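You operate a simulated robot arm through the tools that you are given. There is no shell and no other tool. Be economical: measure what you need, move in short steps, check, and stop when the job is done.

The job below is to be done with a simulated robot arm. You get a single attempt, and the scene is never put back.

## Task
Pop the mould with the black tab out into the black tray.
Fine: use the mould popper; none spilt; bar parked; the empty mould is locked in the vice again.

The check looks at the end state, three seconds after you hand in, the way a careful person would. Anything else that was tipped, shoved, dropped, spilled or broken makes it a failure.

## Robot
A 7-joint arm with a two-finger parallel gripper, fixed in place. Base frame: the origin is at the foot of the arm, x ahead of it, y to its left, z up; the work surface is at about z = 0. Lengths are in m, angles in rad, forces in N, time in s.
With the tool pointing down near the work surface it reaches from about 0.24 to 0.62 m from the base axis. Its first joint turns from -1.152 to 1.152 rad. Payload 2.6 kg.
The TCP is the grasp point between the finger pads, 0.03 m short of the fingertips. In the tool frame z runs along the fingers and y along their closing line. Largest opening 0.094 m; finger width 0.028, thickness 0.01; the body of the gripper, 0.05 by 0.096 m, starts 0.055 m behind the TCP.
Orientation is that of the tool frame in the base frame, as a unit quaternion [w, x, y, z]. With the fingers straight down and closing along the base's y, the tool's x points along the base's -x, its y along +y and its z along -z.

## Interface
- The arm moves only by the tool move_arm. Its argument "plan" is a list of rows, each an object (a shift or turn left out is 0, a gripper value left out holds the last) with "translation": the shift along the tool's x, y, z in m, a list of three; "angular": the turn, a rotation vector about the tool's x, y, z in rad, a list of three; "claw": the opening, from 0 (shut) to 1 (fully open). In form: [{"translation": [dx, dy, dz], "angular": [wx, wy, wz], "claw": claw}, ...]. A call has 1 to 10 rows; each row is the pose to reach, as a shift and turn from the pose commanded when the call began, along the tool's axes at that moment. A row lasts 0.2 s, in which the tool goes at most 0.05 m and 0.15 rad; a call with a longer step from one row to the next is refused whole, and so is a gripper value outside its range. A pose out of reach is approached as far as the arm can. The call stops where the force on the tool passes 40 N (or 10 N more than at its start, if that is more) or the arm is blocked; 0.2 s more then pass. The fingers move at their own pace (about 0.072 m/s each) and stop on an object; they squeeze with about 27 N. The grip force told is the motor's: it shows also when the fingers shut on nothing. Time passes only in rows, and 0.2 s behind the last, so rows that repeat a pose let the fingers close. The reply holds the time, the measured pose of the TCP, the force on the tool along the base axes, the opening and the grip force, in the units named above and with some noise, with the torque about the TCP (base axes, N m) and any sound that the robot's microphone picked up.
- Cameras (640 x 400 px; columns grow to the right, rows downward): "scene" is fixed at [0.0452, 0.4411, 0.5612]; the picture's right is [-0.67, -0.74, 0.00], its down [-0.44, 0.40, -0.81] and it looks along [0.59, -0.54, -0.59] (base axes); focal length 274 px, centre (320, 200). "wrist" rides on the gripper at [0.076, 0.014, -0.102] in the tool frame; the picture's right is [-0.18, 0.98, 0.00], its down [-0.75, -0.14, -0.64] and it looks along [-0.63, -0.12, 0.77] (tool axes); focal length 243 px, centre (320, 200). There is no depth. A picture from a camera that has moved, and an enlarged one, comes with that camera's place and axes in the base frame and with its lens.
- capture(camera): a new picture of that camera. It takes no simulated time.
- inspect(camera, box): a new picture of the part [left, top, right, bottom] of that camera's present view, enlarged. It takes no simulated time.
- close_job(): hands the job in; it is judged then, once.

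Go step by step. Nothing tells you positions but the pictures and the camera data: compare them with the known pose of the tool, close in by small moves and look again before you grip or let go. The budget is 120 turns and 84 pictures, counting those below and the enlarged ones. Unless the task says otherwise, let go and move clear before handing in, and close with one line.

The tools are called after "Emit:" by a JSON object that holds its "method" and its "body". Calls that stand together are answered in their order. move_arm: Moves the arm, as the interface text tells. Its arguments: {"type":"object","properties":{"plan":{"type":"array"}},"required":["plan"]} The other tools are called the same way: capture (camera) takes a picture; inspect (camera, box) takes an enlarged picture of a part of a camera's view; close_job () hands the job in.

At the start:

```text
t: 0.0
eef_pos: [0.3508, 0.0153, 0.39]
ee_rot: [0.001, 0.0, 1.0, 0.0]
ft_force: [-0.4, 0.1, 1.3]
ft_torque: [0.0, -0.01, 0.0]
grip_width: 0.0939
grip_force: 0.0
```

scene: 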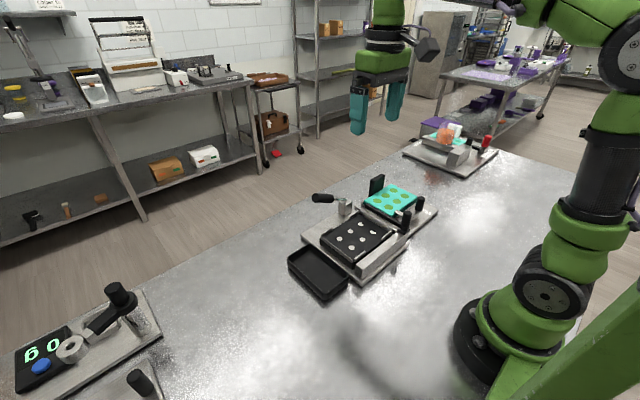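
wrist: 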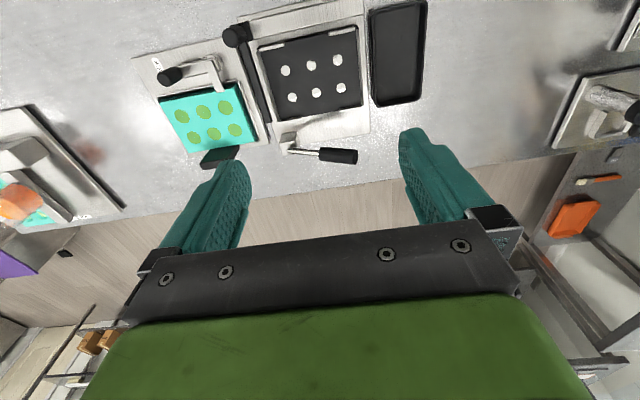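

I see a central station with a cyan mould (dark tab) in a vice, a black plate with six white holes/pegs next to it, and a black tray. I'll zoom in on these to understand the mechanism.

Emit:
{"method": "inspect", "body": {"camera": "scene", "box": [270, 160, 450, 310]}}

Emit:
{"method": "inspect", "body": {"camera": "wrist", "box": [120, 0, 440, 190]}}

Emit:
{"method": "inspect", "body": {"camera": "scene", "box": [390, 100, 510, 190]}}

Emit:
{"method": "inspect", "body": {"camera": "scene", "box": [0, 260, 200, 400]}}

```text
2.67 times, centred on (360, 235) of scene
camera zoom: at [0.0452, 0.4411, 0.5612], right [-0.67, -0.74, 0.0], down [-0.44, 0.4, -0.81], along [0.59, -0.54, -0.59], focal length 730 px, centre (213, 107)
```

zoom: 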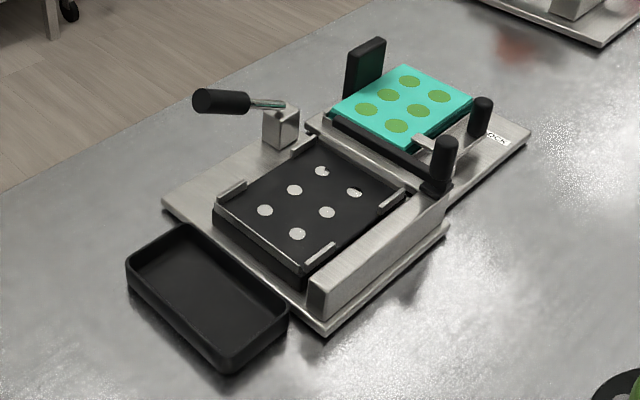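

```text
2.00 times, centred on (280, 95) of wrist
camera zoom: at [0.2747, 0.0298, 0.4935], right [0.18, 0.98, 0.0], down [0.75, -0.14, 0.64], along [0.63, -0.12, -0.77], focal length 485 px, centre (400, 410)
```

zoom: 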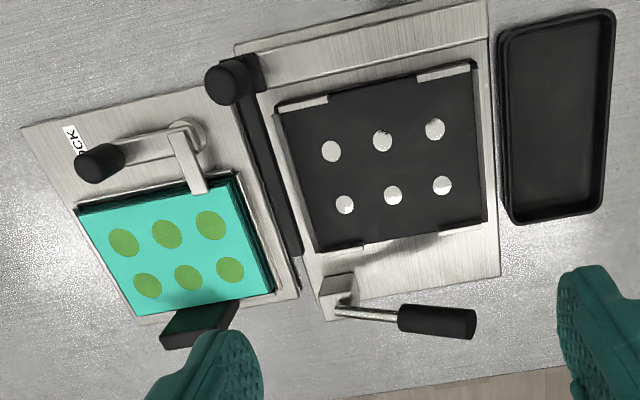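

```text
4.44 times, centred on (450, 145) of scene
camera zoom: at [0.0452, 0.4411, 0.5612], right [-0.67, -0.74, 0.0], down [-0.44, 0.4, -0.81], along [0.59, -0.54, -0.59], focal length 1217 px, centre (-258, 444)
```

zoom: 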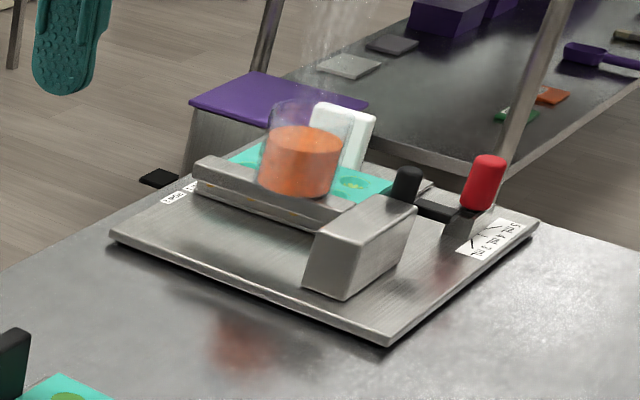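

```text
2.86 times, centred on (100, 330) of scene
camera zoom: at [0.0452, 0.4411, 0.5612], right [-0.67, -0.74, 0.0], down [-0.44, 0.4, -0.81], along [0.59, -0.54, -0.59], focal length 782 px, centre (949, -171)
```

zoom: 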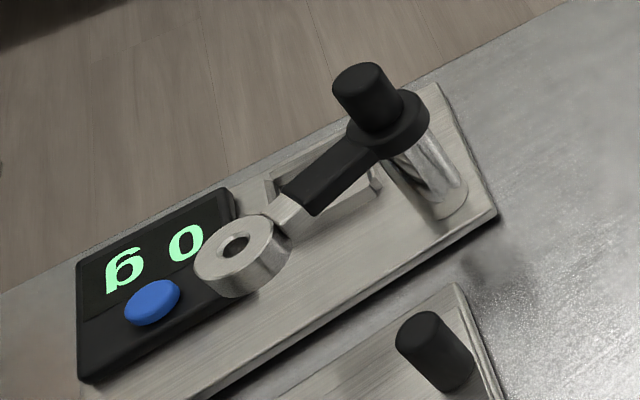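

The mould sits in a vice at about (0.41,-0.21), the popper at (0.37,0.0), the tray at (0.37,0.15). I'll lower the wrist camera for a closer look at the mechanism.

Emit:
{"method": "move_arm", "body": {"plan": [{"translation": [0.03, 0, 0.03]}, {"translation": [0.05, 0, 0.07]}, {"translation": [0.07, 0, 0.11]}, {"translation": [0.08, 0, 0.13]}]}}

Emit:
{"method": "inspect", "body": {"camera": "wrist", "box": [80, 0, 560, 300]}}

```text
t: 1.0
eef_pos: [0.2707, 0.0138, 0.2586]
ee_rot: [0.001, 0.0, 1.0, 0.0]
ft_force: [-0.1, 1.7, -0.2]
ft_torque: [-0.01, 0.02, 0.02]
grip_width: 0.0939
grip_force: 0.1
```

```text
1.33 times, centred on (320, 150) of wrist
camera zoom: at [0.1943, 0.0288, 0.3634], right [0.18, 0.98, 0.0], down [0.75, -0.14, 0.64], along [0.63, -0.12, -0.77], focal length 324 px, centre (320, 267)
```

zoom: 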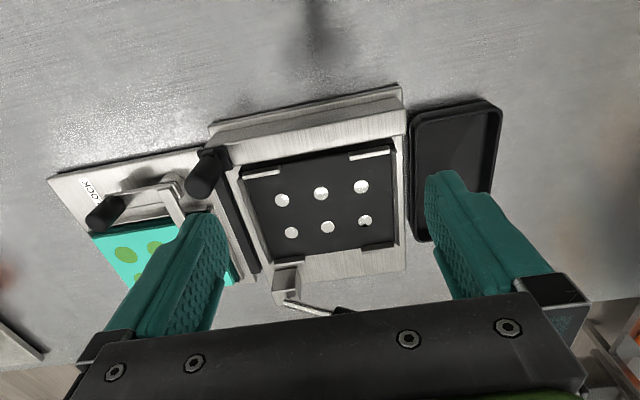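

The two outer stations are out of reach, so the centre mould is the one. I'll shift over the vice to look at its lock and tab.

Emit:
{"method": "move_arm", "body": {"plan": [{"translation": [0, -0.05, 0]}, {"translation": [0, -0.1, 0]}, {"translation": [0, -0.15, 0]}, {"translation": [-0.02, -0.19, 0]}]}}

Emit:
{"method": "inspect", "body": {"camera": "wrist", "box": [160, 0, 560, 250]}}

```text
t: 2.0
eef_pos: [0.2925, -0.1751, 0.2594]
ee_rot: [-0.001, -0.001, 1.0, 0.0]
ft_force: [0.0, -0.3, 0.1]
ft_torque: [0.01, -0.01, 0.03]
grip_width: 0.0939
grip_force: 0.1
```

```text
1.60 times, centred on (360, 125) of wrist
camera zoom: at [0.2154, -0.1619, 0.3616], right [0.18, 0.98, 0.0], down [0.75, -0.14, 0.64], along [0.63, -0.12, -0.77], focal length 388 px, centre (256, 320)
```

zoom: 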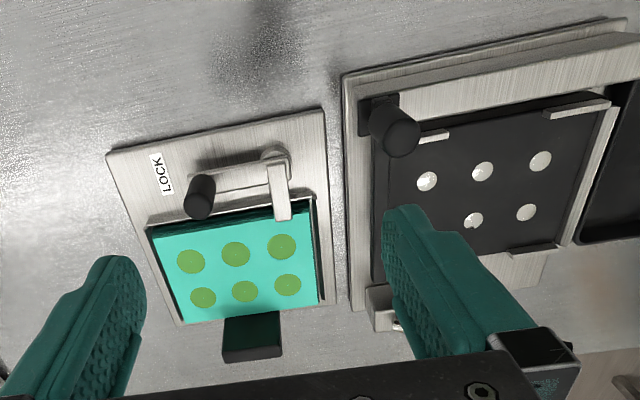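

The vice lock knob is near (0.322,-0.225), pivoting about (0.312,-0.166), and the tab is an upright fin near (0.48,-0.215). Next I zoom in on the popper's lever, bar and tray gap.

Emit:
{"method": "inspect", "body": {"camera": "scene", "box": [300, 180, 380, 230]}}

Emit:
{"method": "inspect", "body": {"camera": "scene", "box": [285, 215, 405, 290]}}

Emit:
{"method": "inspect", "body": {"camera": "scene", "box": [360, 165, 456, 225]}}

```text
8.00 times, centred on (340, 205) of scene
camera zoom: at [0.0451, 0.4411, 0.5612], right [-0.67, -0.74, 0.0], down [-0.44, 0.4, -0.81], along [0.59, -0.54, -0.59], focal length 2191 px, centre (160, 160)
```

zoom: 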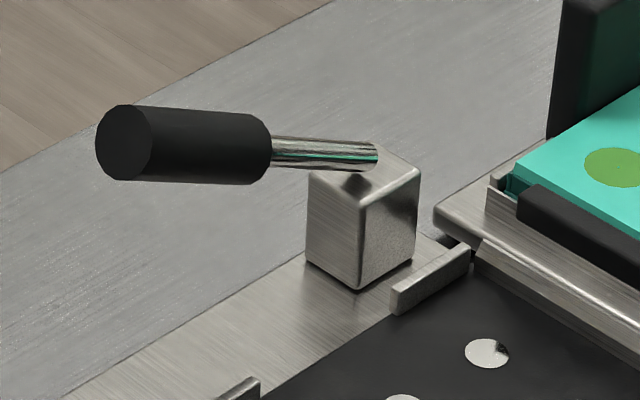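

```text
5.33 times, centred on (345, 252) of scene
camera zoom: at [0.0451, 0.4411, 0.5612], right [-0.67, -0.74, 0.0], down [-0.44, 0.4, -0.81], along [0.59, -0.54, -0.59], focal length 1461 px, centre (187, -80)
```

zoom: 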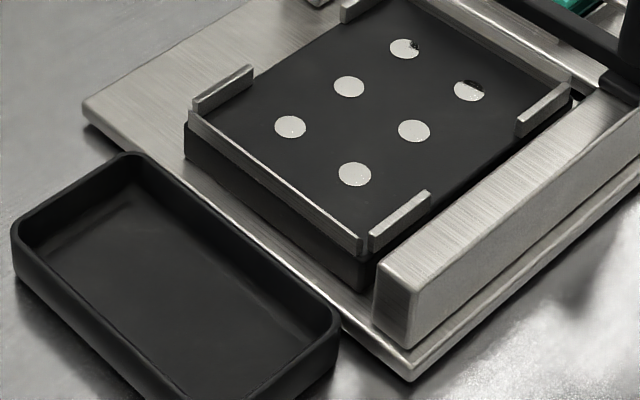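

```text
6.67 times, centred on (408, 195) of scene
camera zoom: at [0.0451, 0.4411, 0.5612], right [-0.67, -0.74, 0.0], down [-0.44, 0.4, -0.81], along [0.59, -0.54, -0.59], focal length 1826 px, centre (-267, 233)
```

zoom: 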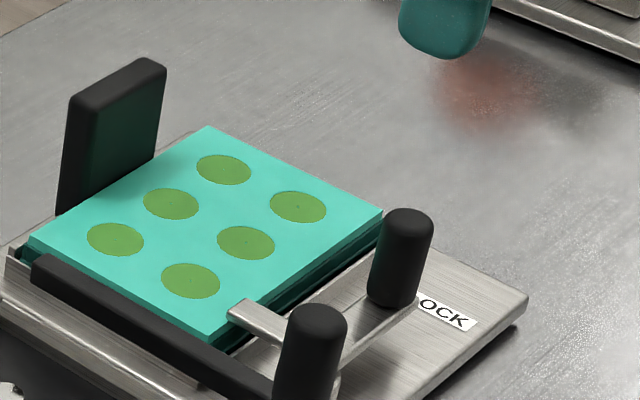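

The lever of the popper is a raised rod with its grip end at about (0.485,0.055,0.137), and the scraper bar with a knob is parked at the -y side on a rail. I'll turn the tool 90° (also needed for gripping the tab) and look from the tray side.

Emit:
{"method": "move_arm", "body": {"plan": [{"translation": [-0.007, 0.028, 0], "angular": [0, 0, 0.15]}, {"translation": [-0.014, 0.056, 0], "angular": [0, 0, 0.3]}, {"translation": [-0.021, 0.084, 0], "angular": [0, 0, 0.45]}, {"translation": [-0.028, 0.112, 0], "angular": [0, 0, 0.6]}, {"translation": [-0.035, 0.14, 0], "angular": [0, 0, 0.75]}, {"translation": [-0.042, 0.168, 0], "angular": [0, 0, 0.9]}, {"translation": [-0.05, 0.196, 0], "angular": [0, 0, 1.05]}, {"translation": [-0.056, 0.224, 0], "angular": [0, 0, 1.2]}, {"translation": [-0.063, 0.252, 0], "angular": [0, 0, 1.35]}, {"translation": [-0.07, 0.275, 0], "angular": [0, 0, 1.5]}]}}

Emit:
{"method": "capture", "body": {"camera": "wrist"}}

```text
t: 4.2
eef_pos: [0.3596, 0.1025, 0.2622]
ee_rot: [0.0, 0.682, 0.732, 0.0]
ft_force: [-0.2, -0.4, 0.3]
ft_torque: [-0.03, -0.02, -0.02]
grip_width: 0.0938
grip_force: 0.0
```

```text
72 pictures are left
camera wrist: at [0.3696, 0.1781, 0.3658], right [0.99, -0.11, 0.0], down [-0.09, -0.76, 0.64], along [-0.07, -0.64, -0.77], focal length 243 px, centre (320, 200)
```

wrist: 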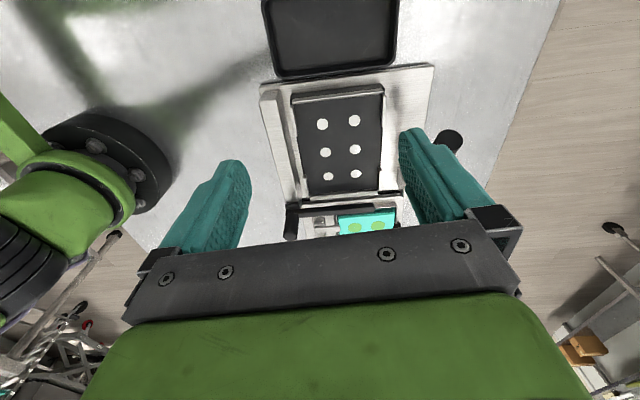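

Emit:
{"method": "inspect", "body": {"camera": "wrist", "box": [232, 40, 472, 190]}}

```text
2.67 times, centred on (352, 115) of wrist
camera zoom: at [0.3696, 0.1781, 0.3658], right [0.99, -0.11, 0.0], down [-0.09, -0.76, 0.64], along [-0.07, -0.64, -0.77], focal length 647 px, centre (235, 427)
```

zoom: 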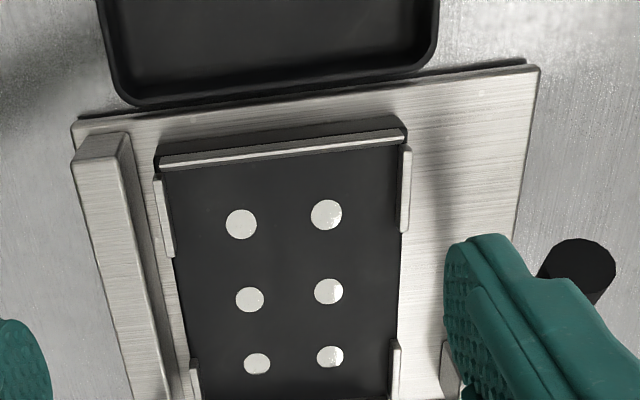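

The popper pins are at x≈0.359/0.402, y≈0.045/0.002/-0.041, so the mould has to travel about (-0.033,+0.217). First I'll unlock the vice; I'm unwinding the wrist and heading back towards the lock knob.

Emit:
{"method": "move_arm", "body": {"plan": [{"translation": [-0.02, -0.005, 0], "angular": [0, 0, -0.15]}, {"translation": [-0.04, -0.011, 0], "angular": [0, 0, -0.3]}, {"translation": [-0.06, -0.016, 0], "angular": [0, 0, -0.45]}, {"translation": [-0.08, -0.022, 0], "angular": [0, 0, -0.6]}, {"translation": [-0.1, -0.027, 0], "angular": [0, 0, -0.75]}, {"translation": [-0.12, -0.032, 0], "angular": [0, 0, -0.9]}, {"translation": [-0.14, -0.038, 0], "angular": [0, 0, -1.05]}, {"translation": [-0.16, -0.043, 0], "angular": [0, 0, -1.2]}, {"translation": [-0.18, -0.049, 0], "angular": [0, 0, -1.35]}, {"translation": [-0.197, -0.054, 0], "angular": [0, 0, -1.5]}]}}

Emit:
{"method": "move_arm", "body": {"plan": [{"translation": [0, -0.013, 0], "angular": [0, 0, -0.15]}, {"translation": [0, -0.026, 0], "angular": [0, 0, -0.3]}, {"translation": [0, -0.039, 0], "angular": [0, 0, -0.45]}, {"translation": [0, -0.052, 0], "angular": [0, 0, -0.6]}, {"translation": [0, -0.065, 0], "angular": [0, 0, -0.75]}, {"translation": [0, -0.078, 0], "angular": [0, 0, -0.9]}, {"translation": [0, -0.091, 0], "angular": [0, 0, -1.05]}, {"translation": [0, -0.104, 0], "angular": [0, 0, -1.2]}, {"translation": [0, -0.117, 0], "angular": [0, 0, -1.35]}, {"translation": [0, -0.127, 0], "angular": [0, 0, -1.5]}]}}

Emit:
{"method": "capture", "body": {"camera": "wrist"}}

```text
t: 6.4
eef_pos: [0.3214, -0.0995, 0.2605]
ee_rot: [0.0, -0.001, 1.0, 0.0]
ft_force: [0.8, 0.3, 0.3]
ft_torque: [0.02, -0.02, 0.01]
grip_width: 0.0941
grip_force: 0.0
```

```text
t: 8.6
eef_pos: [0.3211, -0.227, 0.2601]
ee_rot: [0.0, -0.682, 0.731, 0.0]
ft_force: [-0.2, -0.7, -0.2]
ft_torque: [0.01, 0.01, -0.02]
grip_width: 0.0938
grip_force: 0.1
```

```text
70 pictures are left
camera wrist: at [0.3011, -0.3014, 0.3633], right [-0.97, 0.25, 0.0], down [0.19, 0.74, 0.64], along [0.16, 0.62, -0.77], focal length 243 px, centre (320, 200)
```

wrist: 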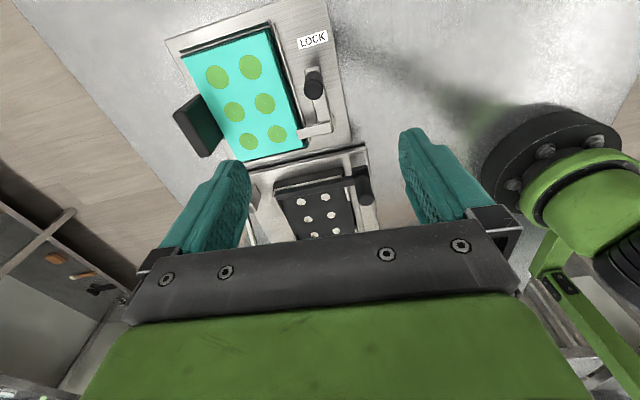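

The lock knob is in view at centre right; I'll zoom for a precise position.

Emit:
{"method": "inspect", "body": {"camera": "wrist", "box": [160, 10, 360, 160]}}

```text
2.67 times, centred on (260, 85) of wrist
camera zoom: at [0.3011, -0.3014, 0.3633], right [-0.97, 0.25, 0.0], down [0.19, 0.74, 0.64], along [0.16, 0.62, -0.77], focal length 647 px, centre (480, 507)
```

zoom: 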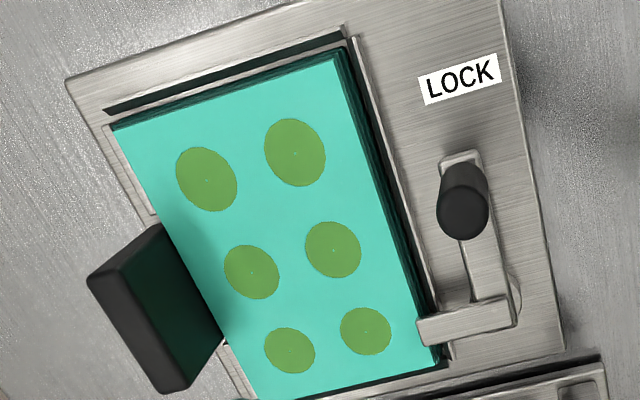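

The knob is at about (0.324,-0.229), with its pivot at about (0.318,-0.169). I'll narrow the gripper and descend around the knob.

Emit:
{"method": "move_arm", "body": {"plan": [{"translation": [0.001, -0.002, 0.03], "angular": [0, 0, -0.07], "claw": 0.45}, {"translation": [0.001, -0.002, 0.06], "angular": [0, 0, -0.07]}, {"translation": [0.001, -0.002, 0.09], "angular": [0, 0, -0.07]}, {"translation": [0.001, -0.002, 0.12], "angular": [0, 0, -0.07]}, {"translation": [0.001, -0.002, 0.14], "angular": [0, 0, -0.07]}]}}

Emit:
{"method": "capture", "body": {"camera": "wrist"}}

Emit:
{"method": "inspect", "body": {"camera": "scene", "box": [360, 150, 480, 225]}}

```text
t: 9.8
eef_pos: [0.3235, -0.2258, 0.1199]
ee_rot: [-0.001, 0.708, -0.706, 0.0]
ft_force: [-0.3, 0.0, -0.7]
ft_torque: [0.02, 0.01, -0.04]
grip_width: 0.0422
grip_force: 0.0
```

```text
68 pictures are left
camera wrist: at [0.3099, -0.3027, 0.2236], right [-0.98, 0.18, 0.0], down [0.14, 0.75, 0.64], along [0.12, 0.63, -0.77], focal length 243 px, centre (320, 200)
```

wrist: 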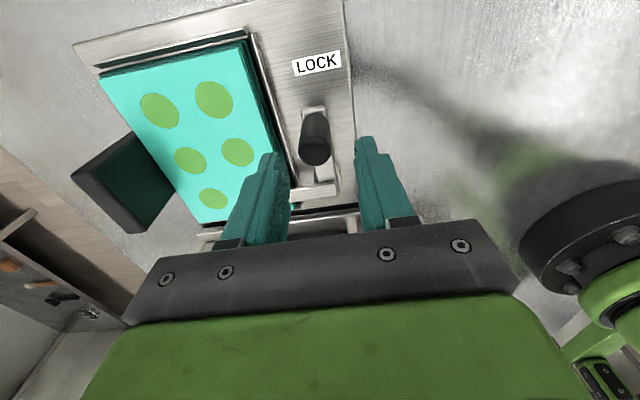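

```text
5.33 times, centred on (420, 188) of scene
camera zoom: at [0.0452, 0.4411, 0.5612], right [-0.67, -0.74, 0.0], down [-0.44, 0.4, -0.81], along [0.59, -0.54, -0.59], focal length 1461 px, centre (-213, 267)
```

zoom: 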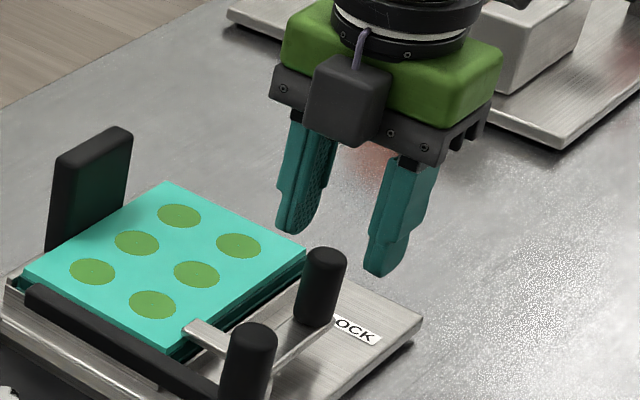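

Fingers straddle the knob in x; I'll shift 4 mm towards -y, descend to z≈0.087, and close on it.

Emit:
{"method": "move_arm", "body": {"plan": [{"translation": [0.004, -0.001, 0.015]}, {"translation": [0.004, -0.001, 0.033]}, {"translation": [0.004, -0.001, 0.033]}]}}

Emit:
{"method": "inspect", "body": {"camera": "scene", "box": [380, 165, 460, 215]}}

Emit:
{"method": "inspect", "body": {"camera": "wrist", "box": [200, 40, 440, 220]}}

```text
t: 10.6
eef_pos: [0.3247, -0.2292, 0.0866]
ee_rot: [0.0, -0.706, 0.708, -0.001]
ft_force: [0.3, -0.4, 0.2]
ft_torque: [0.0, 0.0, 0.02]
grip_width: 0.0422
grip_force: 0.1
```

```text
8.00 times, centred on (420, 190) of scene
camera zoom: at [0.0452, 0.4411, 0.5612], right [-0.67, -0.74, 0.0], down [-0.44, 0.4, -0.81], along [0.59, -0.54, -0.59], focal length 2191 px, centre (-480, 280)
```

zoom: 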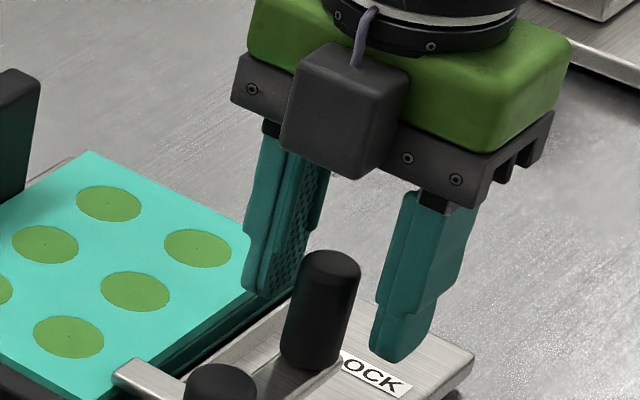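

```text
2.22 times, centred on (320, 130) of wrist
camera zoom: at [0.3103, -0.3068, 0.1906], right [-0.98, 0.18, 0.0], down [0.14, 0.75, 0.64], along [0.12, 0.63, -0.77], focal length 539 px, centre (320, 356)
```

zoom: 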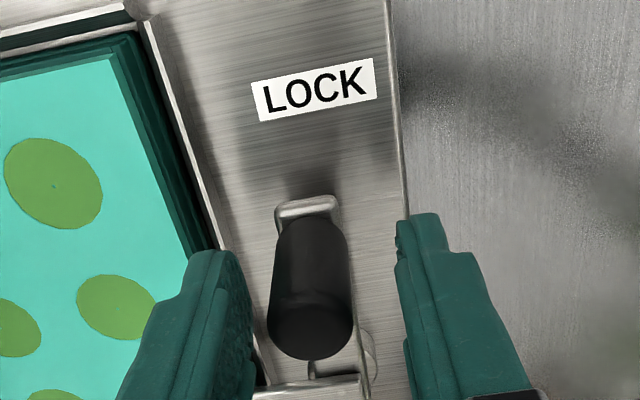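

The knob looks about 5 mm further towards -y than the TCP; I'll shift and close gently.

Emit:
{"method": "move_arm", "body": {"plan": [{"translation": [0.005, 0, 0]}, {"translation": [0.005, 0, 0], "claw": 0.15}, {"translation": [0.005, 0, 0], "claw": 0.1}, {"translation": [0.005, 0, 0], "claw": 0.1}]}}

Emit:
{"method": "inspect", "body": {"camera": "wrist", "box": [200, 40, 440, 220]}}

```text
t: 11.6
eef_pos: [0.3248, -0.2355, 0.0899]
ee_rot: [0.001, -0.707, 0.708, -0.002]
ft_force: [1.2, 2.4, 30.0]
ft_torque: [0.36, 0.83, -0.01]
grip_width: 0.0214
grip_force: 26.7
```

```text
2.22 times, centred on (320, 130) of wrist
camera zoom: at [0.3109, -0.312, 0.1927], right [-0.98, 0.18, 0.0], down [0.14, 0.75, 0.64], along [0.12, 0.63, -0.77], focal length 539 px, centre (320, 356)
```

zoom: 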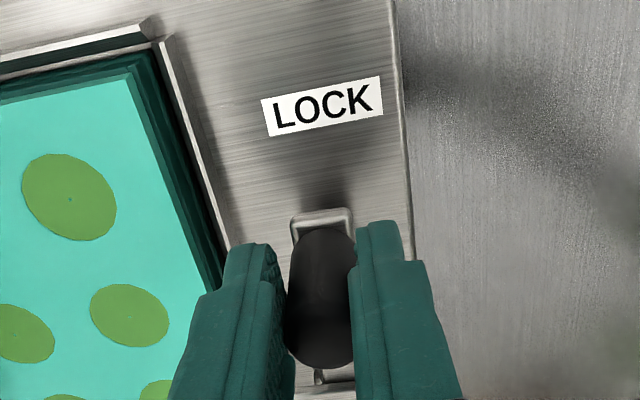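

Knob is gripped, but there's 30 N of upward push; I'll ease up a few millimetres to relieve it.

Emit:
{"method": "move_arm", "body": {"plan": [{"translation": [0, 0, -0.003]}, {"translation": [0, 0, -0.004]}]}}

```text
t: 12.2
eef_pos: [0.3232, -0.2349, 0.0894]
ee_rot: [0.0, 0.707, -0.707, -0.002]
ft_force: [4.2, -0.2, -0.2]
ft_torque: [-0.44, -0.29, -0.13]
grip_width: 0.0213
grip_force: 26.8
```

The force is relieved. Now I'll test a small clockwise arc of the lock arm (0.3 rad) about its pivot.

Emit:
{"method": "move_arm", "body": {"plan": [{"translation": [-0.0002, 0.0091, 0], "angular": [0, 0, 0.15]}, {"translation": [-0.0018, 0.0181, 0], "angular": [0, 0, 0.3]}]}}

Emit:
{"method": "inspect", "body": {"camera": "wrist", "box": [160, 20, 480, 220]}}

```text
t: 12.8
eef_pos: [0.3061, -0.2322, 0.09]
ee_rot: [0.0, -0.593, 0.805, 0.003]
ft_force: [-0.3, 6.8, -0.1]
ft_torque: [0.14, -0.41, 0.12]
grip_width: 0.0215
grip_force: 26.9
```

```text
2.00 times, centred on (320, 120) of wrist
camera zoom: at [0.2695, -0.3021, 0.1933], right [-0.88, 0.47, 0.01], down [0.36, 0.67, 0.64], along [0.3, 0.57, -0.77], focal length 485 px, centre (320, 360)
```

zoom: 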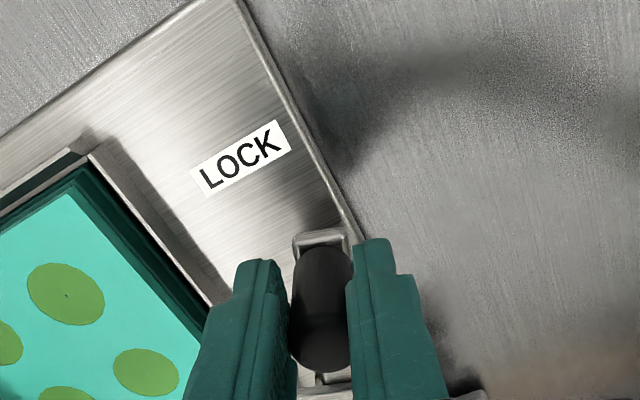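

The arm follows. I'll continue the arc to a full 90°.

Emit:
{"method": "move_arm", "body": {"plan": [{"translation": [-0.0003, 0.009, 0], "angular": [0, 0, 0.15]}, {"translation": [-0.0018, 0.0178, 0], "angular": [0, 0, 0.3]}, {"translation": [-0.0047, 0.0264, 0], "angular": [0, 0, 0.45]}, {"translation": [-0.0088, 0.0344, 0], "angular": [0, 0, 0.6]}, {"translation": [-0.0141, 0.0417, 0], "angular": [0, 0, 0.75]}, {"translation": [-0.0204, 0.0481, 0], "angular": [0, 0, 0.9]}]}}

Emit:
{"method": "inspect", "body": {"camera": "scene", "box": [360, 150, 480, 225]}}

```text
t: 14.2
eef_pos: [0.2657, -0.2007, 0.092]
ee_rot: [0.001, -0.182, 0.983, -0.002]
ft_force: [-12.8, -5.3, 13.8]
ft_torque: [0.08, 0.34, 0.03]
grip_width: 0.0216
grip_force: 26.9
```

```text
5.33 times, centred on (420, 188) of scene
camera zoom: at [0.0452, 0.4411, 0.5611], right [-0.67, -0.74, 0.0], down [-0.44, 0.4, -0.81], along [0.59, -0.54, -0.59], focal length 1461 px, centre (-213, 267)
```

zoom: 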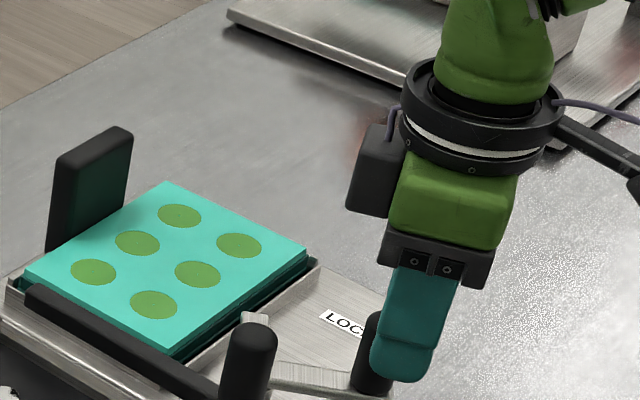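

The clamp finger is off the mould. I'll open, lift straight up, and look.

Emit:
{"method": "move_arm", "body": {"plan": [{"claw": 0.35}, {"claw": 0.4}, {"translation": [0, 0, -0.04]}, {"translation": [0, 0, -0.08]}, {"translation": [0, 0, -0.12]}]}}

Emit:
{"method": "inspect", "body": {"camera": "wrist", "box": [80, 0, 560, 250]}}

```text
t: 15.4
eef_pos: [0.2645, -0.1997, 0.2118]
ee_rot: [0.0, -0.183, 0.983, 0.001]
ft_force: [-0.5, -0.5, 0.1]
ft_torque: [0.01, -0.05, -0.03]
grip_width: 0.0376
grip_force: 0.1
```

```text
1.33 times, centred on (320, 125) of wrist
camera zoom: at [0.1883, -0.2145, 0.3155], right [-0.18, 0.98, 0.0], down [0.75, 0.14, 0.64], along [0.63, 0.12, -0.77], focal length 324 px, centre (320, 300)
```

zoom: 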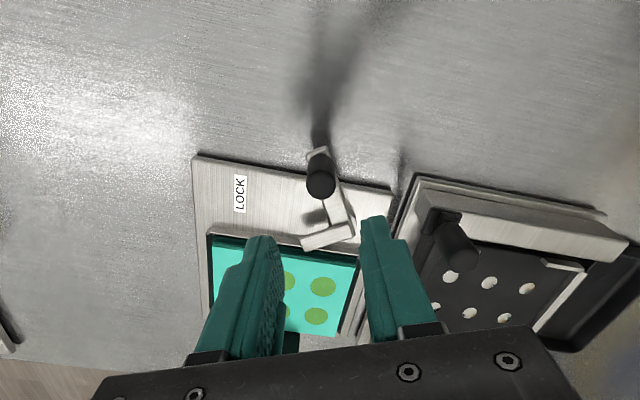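

The clamp is clear of the mould. Next I'll go above the tab with fingers closing along x (yaw -90°).

Emit:
{"method": "move_arm", "body": {"plan": [{"translation": [-0.024, -0.0126, -0.005], "angular": [0, 0, -0.15], "claw": 0.5}, {"translation": [-0.048, -0.025, -0.01], "angular": [0, 0, -0.3]}, {"translation": [-0.072, -0.038, -0.01], "angular": [0, 0, -0.45]}, {"translation": [-0.096, -0.05, -0.01], "angular": [0, 0, -0.6]}, {"translation": [-0.12, -0.063, -0.01], "angular": [0, 0, -0.75]}, {"translation": [-0.144, -0.076, -0.01], "angular": [0, 0, -0.9]}, {"translation": [-0.168, -0.089, -0.01], "angular": [0, 0, -1.05]}, {"translation": [-0.191, -0.101, -0.01], "angular": [0, 0, -1.2]}]}}

Emit:
{"method": "inspect", "body": {"camera": "wrist", "box": [160, 0, 480, 200]}}

```text
t: 17.2
eef_pos: [0.4805, -0.2244, 0.2218]
ee_rot: [0.0, 0.708, -0.706, 0.0]
ft_force: [1.1, 0.5, 0.2]
ft_torque: [0.03, 0.03, 0.01]
grip_width: 0.0469
grip_force: 0.0
```

```text
2.00 times, centred on (320, 100) of wrist
camera zoom: at [0.4658, -0.3008, 0.3248], right [-0.98, 0.18, 0.0], down [0.14, 0.75, 0.64], along [0.12, 0.63, -0.77], focal length 485 px, centre (320, 400)
```

zoom: 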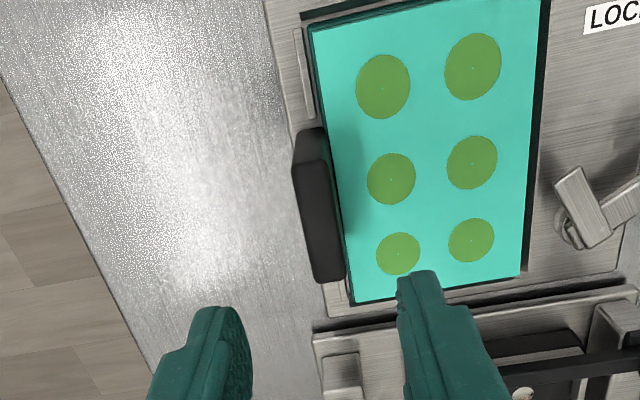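

The tab top is centred near (0.481,-0.217), about 15 mm thick. I'll descend partway, aligning slightly to its -y half, and check.

Emit:
{"method": "move_arm", "body": {"plan": [{"translation": [0.003, -0.0005, 0.04]}, {"translation": [0.003, -0.0005, 0.08]}, {"translation": [0.003, -0.0005, 0.1]}]}}

Emit:
{"method": "inspect", "body": {"camera": "wrist", "box": [160, 20, 480, 220]}}

Emit:
{"method": "inspect", "body": {"camera": "scene", "box": [340, 140, 460, 215]}}

```text
t: 18.0
eef_pos: [0.4807, -0.2271, 0.1212]
ee_rot: [0.0, -0.707, 0.707, -0.001]
ft_force: [-0.3, 0.3, 0.4]
ft_torque: [0.0, -0.01, 0.02]
grip_width: 0.0469
grip_force: 0.1
```

```text
2.00 times, centred on (320, 120) of wrist
camera zoom: at [0.4662, -0.3043, 0.2256], right [-0.98, 0.18, 0.0], down [0.14, 0.75, 0.64], along [0.12, 0.63, -0.77], focal length 485 px, centre (320, 360)
```

zoom: 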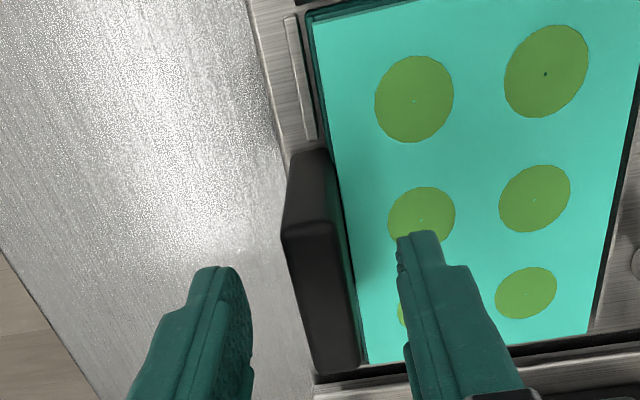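

```text
5.33 times, centred on (400, 178) of scene
camera zoom: at [0.0452, 0.4411, 0.5612], right [-0.67, -0.74, 0.0], down [-0.44, 0.4, -0.81], along [0.59, -0.54, -0.59], focal length 1461 px, centre (-107, 320)
```

zoom: 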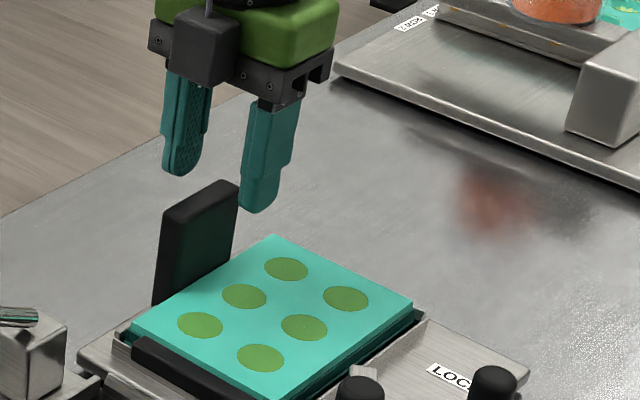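

Alignment is good. I'll narrow the opening and descend so the fingertips stay above the mould surface.

Emit:
{"method": "move_arm", "body": {"plan": [{"claw": 0.36}, {"claw": 0.36}, {"translation": [0, 0, 0.02]}, {"translation": [0, 0, 0.036]}, {"translation": [0, 0, 0.036]}]}}

Emit:
{"method": "inspect", "body": {"camera": "wrist", "box": [200, 60, 440, 210]}}

Emit:
{"method": "inspect", "body": {"camera": "scene", "box": [340, 140, 460, 215]}}

```text
t: 19.2
eef_pos: [0.4803, -0.2286, 0.0853]
ee_rot: [0.0, -0.707, 0.707, 0.0]
ft_force: [0.7, 0.4, -0.2]
ft_torque: [-0.03, 0.03, 0.0]
grip_width: 0.0339
grip_force: 0.0
```

```text
2.67 times, centred on (320, 135) of wrist
camera zoom: at [0.4663, -0.305, 0.1889], right [-0.98, 0.18, 0.0], down [0.14, 0.75, 0.64], along [0.12, 0.63, -0.77], focal length 647 px, centre (320, 373)
```

zoom: 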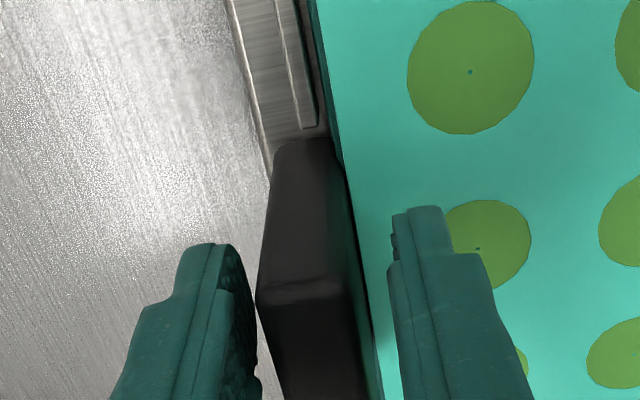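

```text
5.33 times, centred on (400, 178) of scene
camera zoom: at [0.0452, 0.4411, 0.5612], right [-0.67, -0.74, 0.0], down [-0.44, 0.4, -0.81], along [0.59, -0.54, -0.59], focal length 1461 px, centre (-107, 320)
```

zoom: 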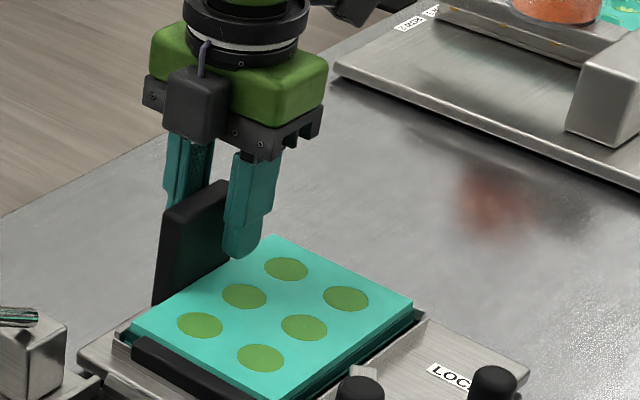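

The tab sits slightly towards the outer finger, so I'll shift 3 mm in +x and close.

Emit:
{"method": "move_arm", "body": {"plan": [{"translation": [0, -0.003, 0]}, {"translation": [0, -0.003, 0], "claw": 0.05}, {"translation": [0, -0.003, 0], "claw": 0.0}, {"translation": [0, -0.003, 0]}, {"translation": [0, -0.003, 0]}]}}

```text
t: 20.4
eef_pos: [0.4838, -0.2281, 0.086]
ee_rot: [0.0, -0.707, 0.708, 0.0]
ft_force: [-1.4, -0.6, -0.1]
ft_torque: [-0.08, -0.01, 0.19]
grip_width: 0.022
grip_force: 26.7
```

Gripped at 22 mm. Lifting slowly while checking the mould stays level.

Emit:
{"method": "move_arm", "body": {"plan": [{"translation": [0, 0, -0.005]}, {"translation": [0, 0, -0.01]}, {"translation": [0, 0, -0.015]}, {"translation": [0, 0, -0.02]}]}}

Emit:
{"method": "inspect", "body": {"camera": "scene", "box": [340, 140, 460, 215]}}

```text
t: 21.4
eef_pos: [0.485, -0.2281, 0.1036]
ee_rot: [0.0, -0.707, 0.707, 0.0]
ft_force: [-0.2, 0.1, -1.9]
ft_torque: [-0.02, -0.08, -0.01]
grip_width: 0.0218
grip_force: 26.7
```

```text
5.33 times, centred on (400, 178) of scene
camera zoom: at [0.0452, 0.4411, 0.5612], right [-0.67, -0.74, 0.0], down [-0.44, 0.4, -0.81], along [0.59, -0.54, -0.59], focal length 1461 px, centre (-107, 320)
```

zoom: 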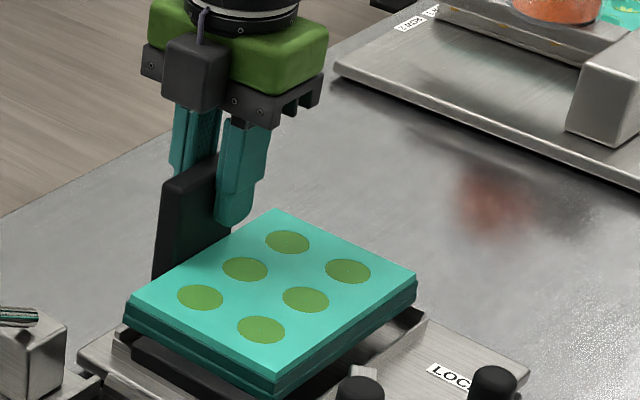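

The mould is level and free. I'll lift higher and carry it over the popper.

Emit:
{"method": "move_arm", "body": {"plan": [{"translation": [0, 0, -0.03]}, {"translation": [0, 0, -0.06]}, {"translation": [0, 0, -0.085]}, {"translation": [-0.036, 0.006, -0.085]}, {"translation": [-0.072, 0.012, -0.085]}, {"translation": [-0.108, 0.018, -0.085]}, {"translation": [-0.144, 0.024, -0.085]}, {"translation": [-0.18, 0.03, -0.085]}, {"translation": [-0.217, 0.036, -0.085]}, {"translation": [-0.217, 0.036, -0.085]}]}}

Emit:
{"method": "capture", "body": {"camera": "wrist"}}

Emit:
{"method": "inspect", "body": {"camera": "scene", "box": [280, 150, 440, 250]}}

```text
t: 23.6
eef_pos: [0.4462, -0.0121, 0.1893]
ee_rot: [0.0, 0.708, -0.707, 0.0]
ft_force: [-0.6, -0.2, -1.4]
ft_torque: [-0.03, -0.06, 0.0]
grip_width: 0.0216
grip_force: 26.9
```

```text
54 pictures are left
camera wrist: at [0.4326, -0.0897, 0.2928], right [-0.98, 0.18, 0.0], down [0.14, 0.75, 0.64], along [0.12, 0.63, -0.77], focal length 243 px, centre (320, 200)
```

wrist: 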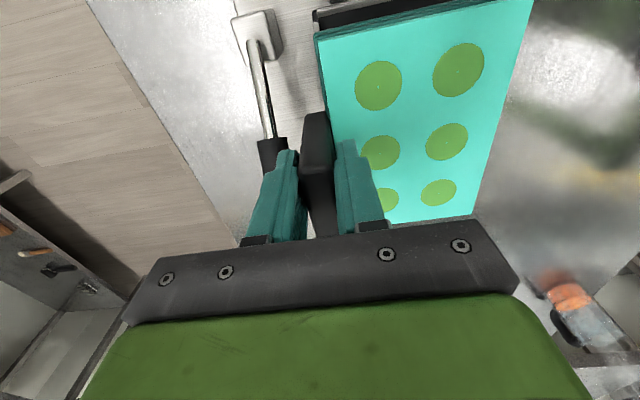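

```text
4.00 times, centred on (360, 200) of scene
camera zoom: at [0.0452, 0.4411, 0.5612], right [-0.67, -0.74, 0.0], down [-0.44, 0.4, -0.81], along [0.59, -0.54, -0.59], focal length 1095 px, centre (160, 200)
```

zoom: 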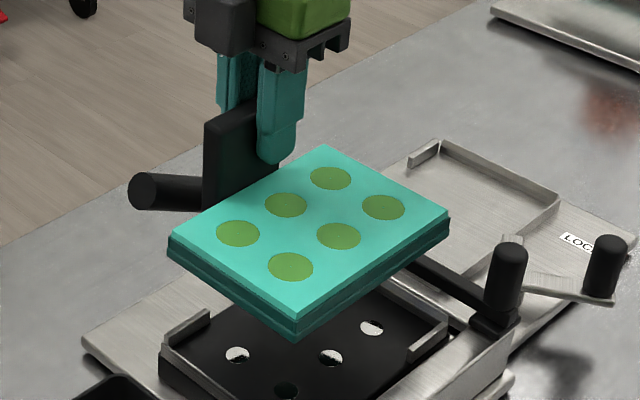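

The mould hangs level above the popper. Target TCP for pin alignment is about (0.4395,-0.009); I'll lower to just above the guides and look.

Emit:
{"method": "move_arm", "body": {"plan": [{"translation": [-0.003, 0.0067, 0.0]}, {"translation": [-0.003, 0.0067, 0.03]}, {"translation": [-0.003, 0.0067, 0.055]}, {"translation": [-0.003, 0.0067, 0.065]}]}}

Emit:
{"method": "inspect", "body": {"camera": "wrist", "box": [160, 0, 560, 250]}}

Emit:
{"method": "inspect", "body": {"camera": "scene", "box": [300, 185, 420, 260]}}

```text
t: 24.6
eef_pos: [0.4427, -0.0085, 0.1247]
ee_rot: [-0.001, 0.707, -0.707, 0.0]
ft_force: [0.4, 1.3, -1.3]
ft_torque: [-0.03, -0.07, -0.02]
grip_width: 0.022
grip_force: 27.0
```

```text
1.60 times, centred on (360, 125) of wrist
camera zoom: at [0.4272, -0.085, 0.2279], right [-0.98, 0.18, 0.0], down [0.14, 0.75, 0.64], along [0.12, 0.63, -0.77], focal length 388 px, centre (256, 320)
```

zoom: 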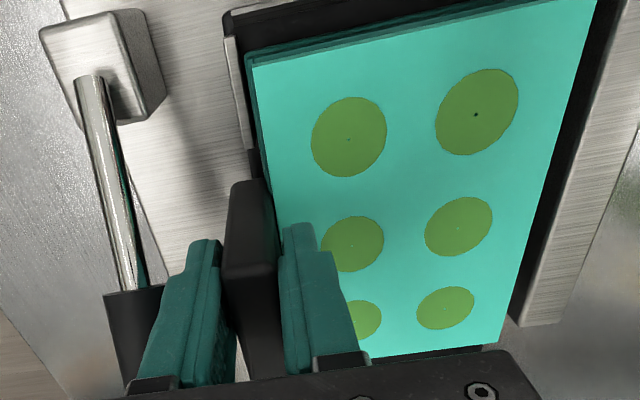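

```text
5.33 times, centred on (360, 222) of scene
camera zoom: at [0.0452, 0.4411, 0.5612], right [-0.67, -0.74, 0.0], down [-0.44, 0.4, -0.81], along [0.59, -0.54, -0.59], focal length 1461 px, centre (107, 80)
```

zoom: 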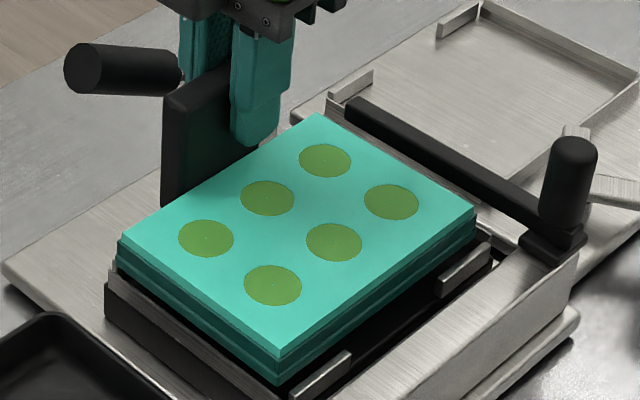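

Candy centres are about 3 mm too far +y relative to the pins, x looks right. I'll shift and lower a bit, then re-check.

Emit:
{"method": "move_arm", "body": {"plan": [{"translation": [0.003, 0, 0.004]}, {"translation": [0.003, 0, 0.01]}, {"translation": [0.003, 0, 0.01]}]}}

Emit:
{"method": "inspect", "body": {"camera": "scene", "box": [310, 195, 390, 255]}}

Emit:
{"method": "inspect", "body": {"camera": "wrist", "box": [240, 0, 560, 200]}}

```text
t: 25.4
eef_pos: [0.4414, -0.0112, 0.1148]
ee_rot: [0.0, -0.707, 0.707, 0.0]
ft_force: [0.0, -0.8, -0.3]
ft_torque: [0.0, 0.02, 0.07]
grip_width: 0.022
grip_force: 27.7
```

```text
6.67 times, centred on (350, 225) of scene
camera zoom: at [0.0452, 0.4411, 0.5612], right [-0.67, -0.74, 0.0], down [-0.44, 0.4, -0.81], along [0.59, -0.54, -0.59], focal length 1826 px, centre (120, 33)
```

zoom: 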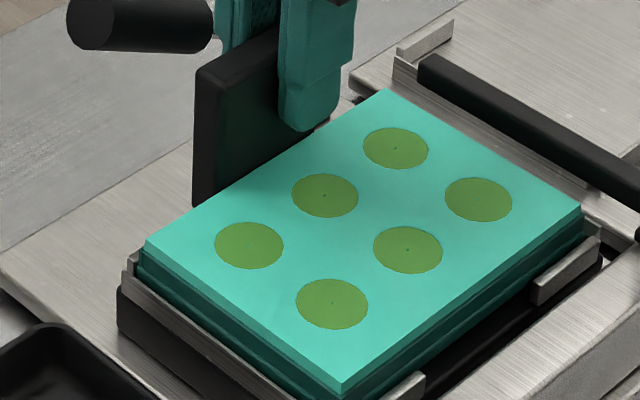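

```text
2.00 times, centred on (400, 100) of wrist
camera zoom: at [0.4271, -0.0879, 0.2184], right [-0.98, 0.18, 0.0], down [0.14, 0.75, 0.64], along [0.12, 0.63, -0.77], focal length 485 px, centre (160, 400)
```

zoom: 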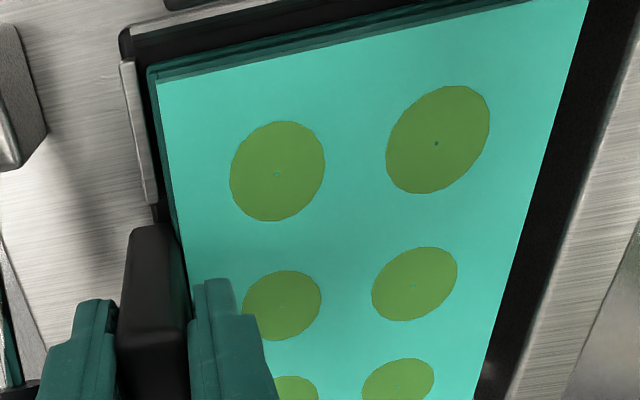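

The mould appears to lie inside the guides now. I'll lower in small steps and watch the force.

Emit:
{"method": "move_arm", "body": {"plan": [{"translation": [0, 0, 0.003]}, {"translation": [0, 0, 0.006]}, {"translation": [0, 0, 0.009]}]}}

Emit:
{"method": "inspect", "body": {"camera": "scene", "box": [310, 195, 390, 255]}}

```text
t: 26.2
eef_pos: [0.4432, -0.0104, 0.1072]
ee_rot: [-0.002, 0.707, -0.707, 0.002]
ft_force: [-3.3, -1.1, 20.0]
ft_torque: [0.0, 0.17, 0.1]
grip_width: 0.0226
grip_force: 27.3
```

```text
6.67 times, centred on (350, 225) of scene
camera zoom: at [0.0451, 0.4411, 0.5612], right [-0.67, -0.74, 0.0], down [-0.44, 0.4, -0.81], along [0.59, -0.54, -0.59], focal length 1826 px, centre (120, 33)
```

zoom: 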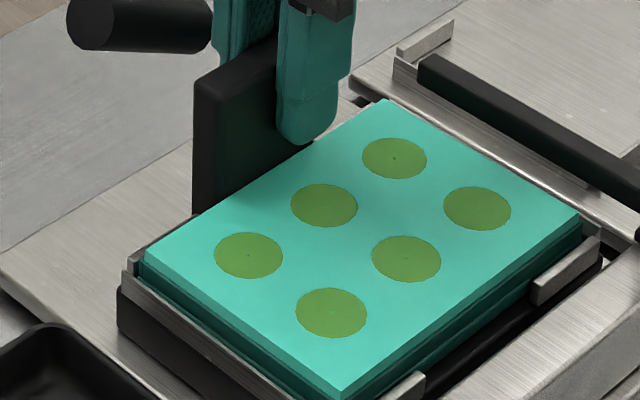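

Emit:
{"method": "inspect", "body": {"camera": "wrist", "box": [260, 0, 380, 90]}}

Emit:
{"method": "inspect", "body": {"camera": "scene", "box": [315, 215, 365, 250]}}

```text
4.44 times, centred on (320, 45) of wrist
camera zoom: at [0.4275, -0.088, 0.2109], right [-0.98, 0.18, 0.0], down [0.14, 0.75, 0.64], along [0.12, 0.63, -0.77], focal length 1078 px, centre (320, 889)
```

zoom: 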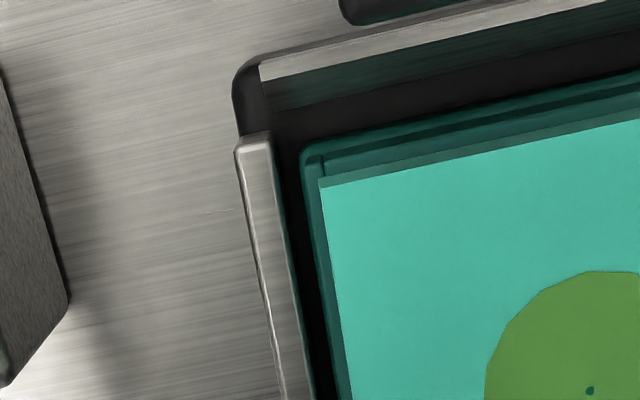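

```text
11.43 times, centred on (340, 232) of scene
camera zoom: at [0.0451, 0.4411, 0.5612], right [-0.67, -0.74, 0.0], down [-0.44, 0.4, -0.81], along [0.59, -0.54, -0.59], focal length 3130 px, centre (91, -171)
```

zoom: 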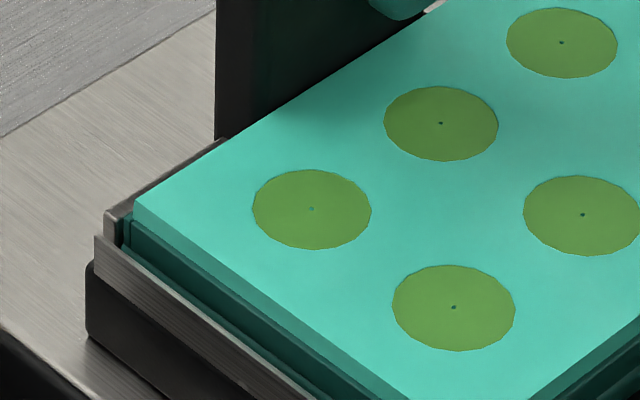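

The mould is inside the guides and lower than the rims, with nearly no gap on the +y side and about 6 mm at -y. I'll lift slightly, shift -y by 2.5 mm, and reseat.

Emit:
{"method": "move_arm", "body": {"plan": [{"translation": [0, 0, -0.004]}, {"translation": [0.0025, 0.001, -0.004]}, {"translation": [0.0025, 0.001, -0.002]}, {"translation": [0.0025, 0.001, 0.0]}]}}

Emit:
{"method": "inspect", "body": {"camera": "wrist", "box": [260, 0, 380, 90]}}

Emit:
{"method": "inspect", "body": {"camera": "scene", "box": [315, 210, 395, 260]}}

```text
t: 27.2
eef_pos: [0.4426, -0.0139, 0.1053]
ee_rot: [-0.002, 0.708, -0.706, 0.0]
ft_force: [-4.1, 0.9, 11.4]
ft_torque: [-0.01, 0.15, -0.03]
grip_width: 0.022
grip_force: 27.0
```

```text
4.44 times, centred on (320, 45) of wrist
camera zoom: at [0.4269, -0.091, 0.2105], right [-0.98, 0.18, 0.0], down [0.14, 0.75, 0.64], along [0.12, 0.63, -0.77], focal length 1078 px, centre (320, 889)
```

zoom: 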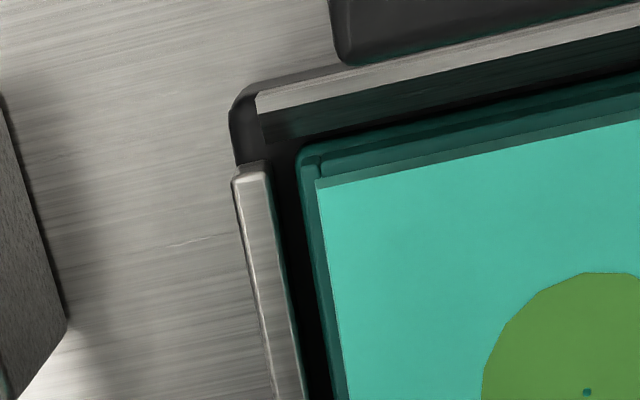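

```text
8.00 times, centred on (355, 235) of scene
camera zoom: at [0.0451, 0.4411, 0.5612], right [-0.67, -0.74, 0.0], down [-0.44, 0.4, -0.81], along [0.59, -0.54, -0.59], focal length 2191 px, centre (40, -80)
```

zoom: 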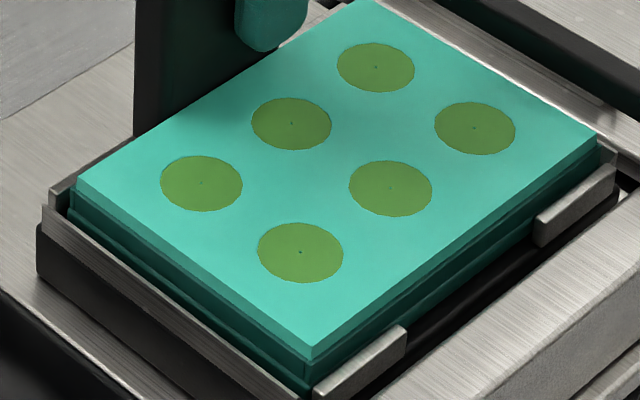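

The mould is now centred in its guides and seated. I'll release with a small opening (lever is close) and rise.

Emit:
{"method": "move_arm", "body": {"plan": [{"claw": 0.29}, {"claw": 0.29}, {"translation": [0, 0, -0.02]}, {"translation": [0, 0, -0.06]}, {"translation": [0, 0, -0.1]}]}}

Emit:
{"method": "capture", "body": {"camera": "wrist"}}

Emit:
{"method": "inspect", "body": {"camera": "scene", "box": [290, 170, 430, 260]}}

```text
t: 28.4
eef_pos: [0.4408, -0.0146, 0.2056]
ee_rot: [0.0, 0.708, -0.707, 0.0]
ft_force: [0.3, 0.5, -0.4]
ft_torque: [-0.01, 0.0, 0.02]
grip_width: 0.0272
grip_force: 0.0
```

```text
43 pictures are left
camera wrist: at [0.4259, -0.0916, 0.3101], right [-0.98, 0.18, 0.0], down [0.14, 0.75, 0.64], along [0.12, 0.63, -0.77], focal length 243 px, centre (320, 200)
```

wrist: 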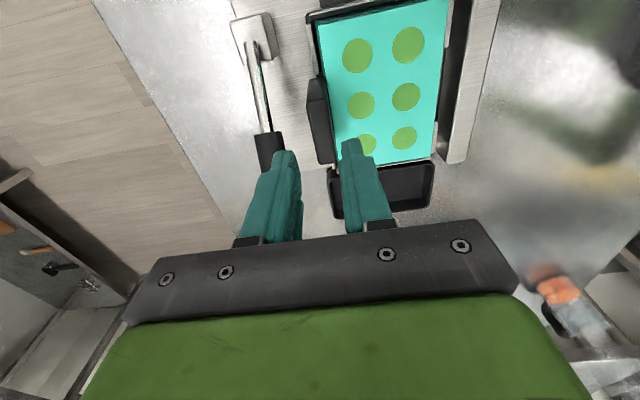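

```text
4.44 times, centred on (360, 215) of scene
camera zoom: at [0.0452, 0.4411, 0.5612], right [-0.67, -0.74, 0.0], down [-0.44, 0.4, -0.81], along [0.59, -0.54, -0.59], focal length 1217 px, centre (142, 133)
```

zoom: 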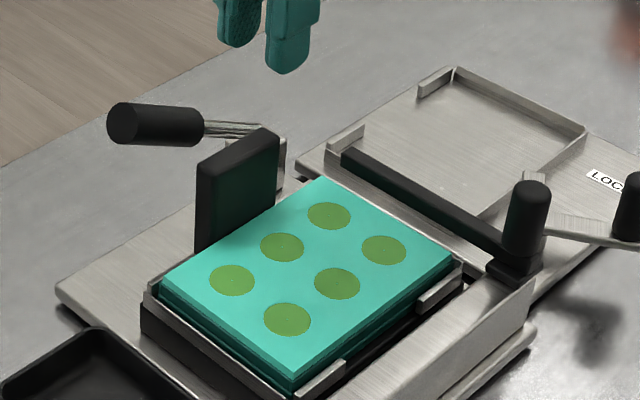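

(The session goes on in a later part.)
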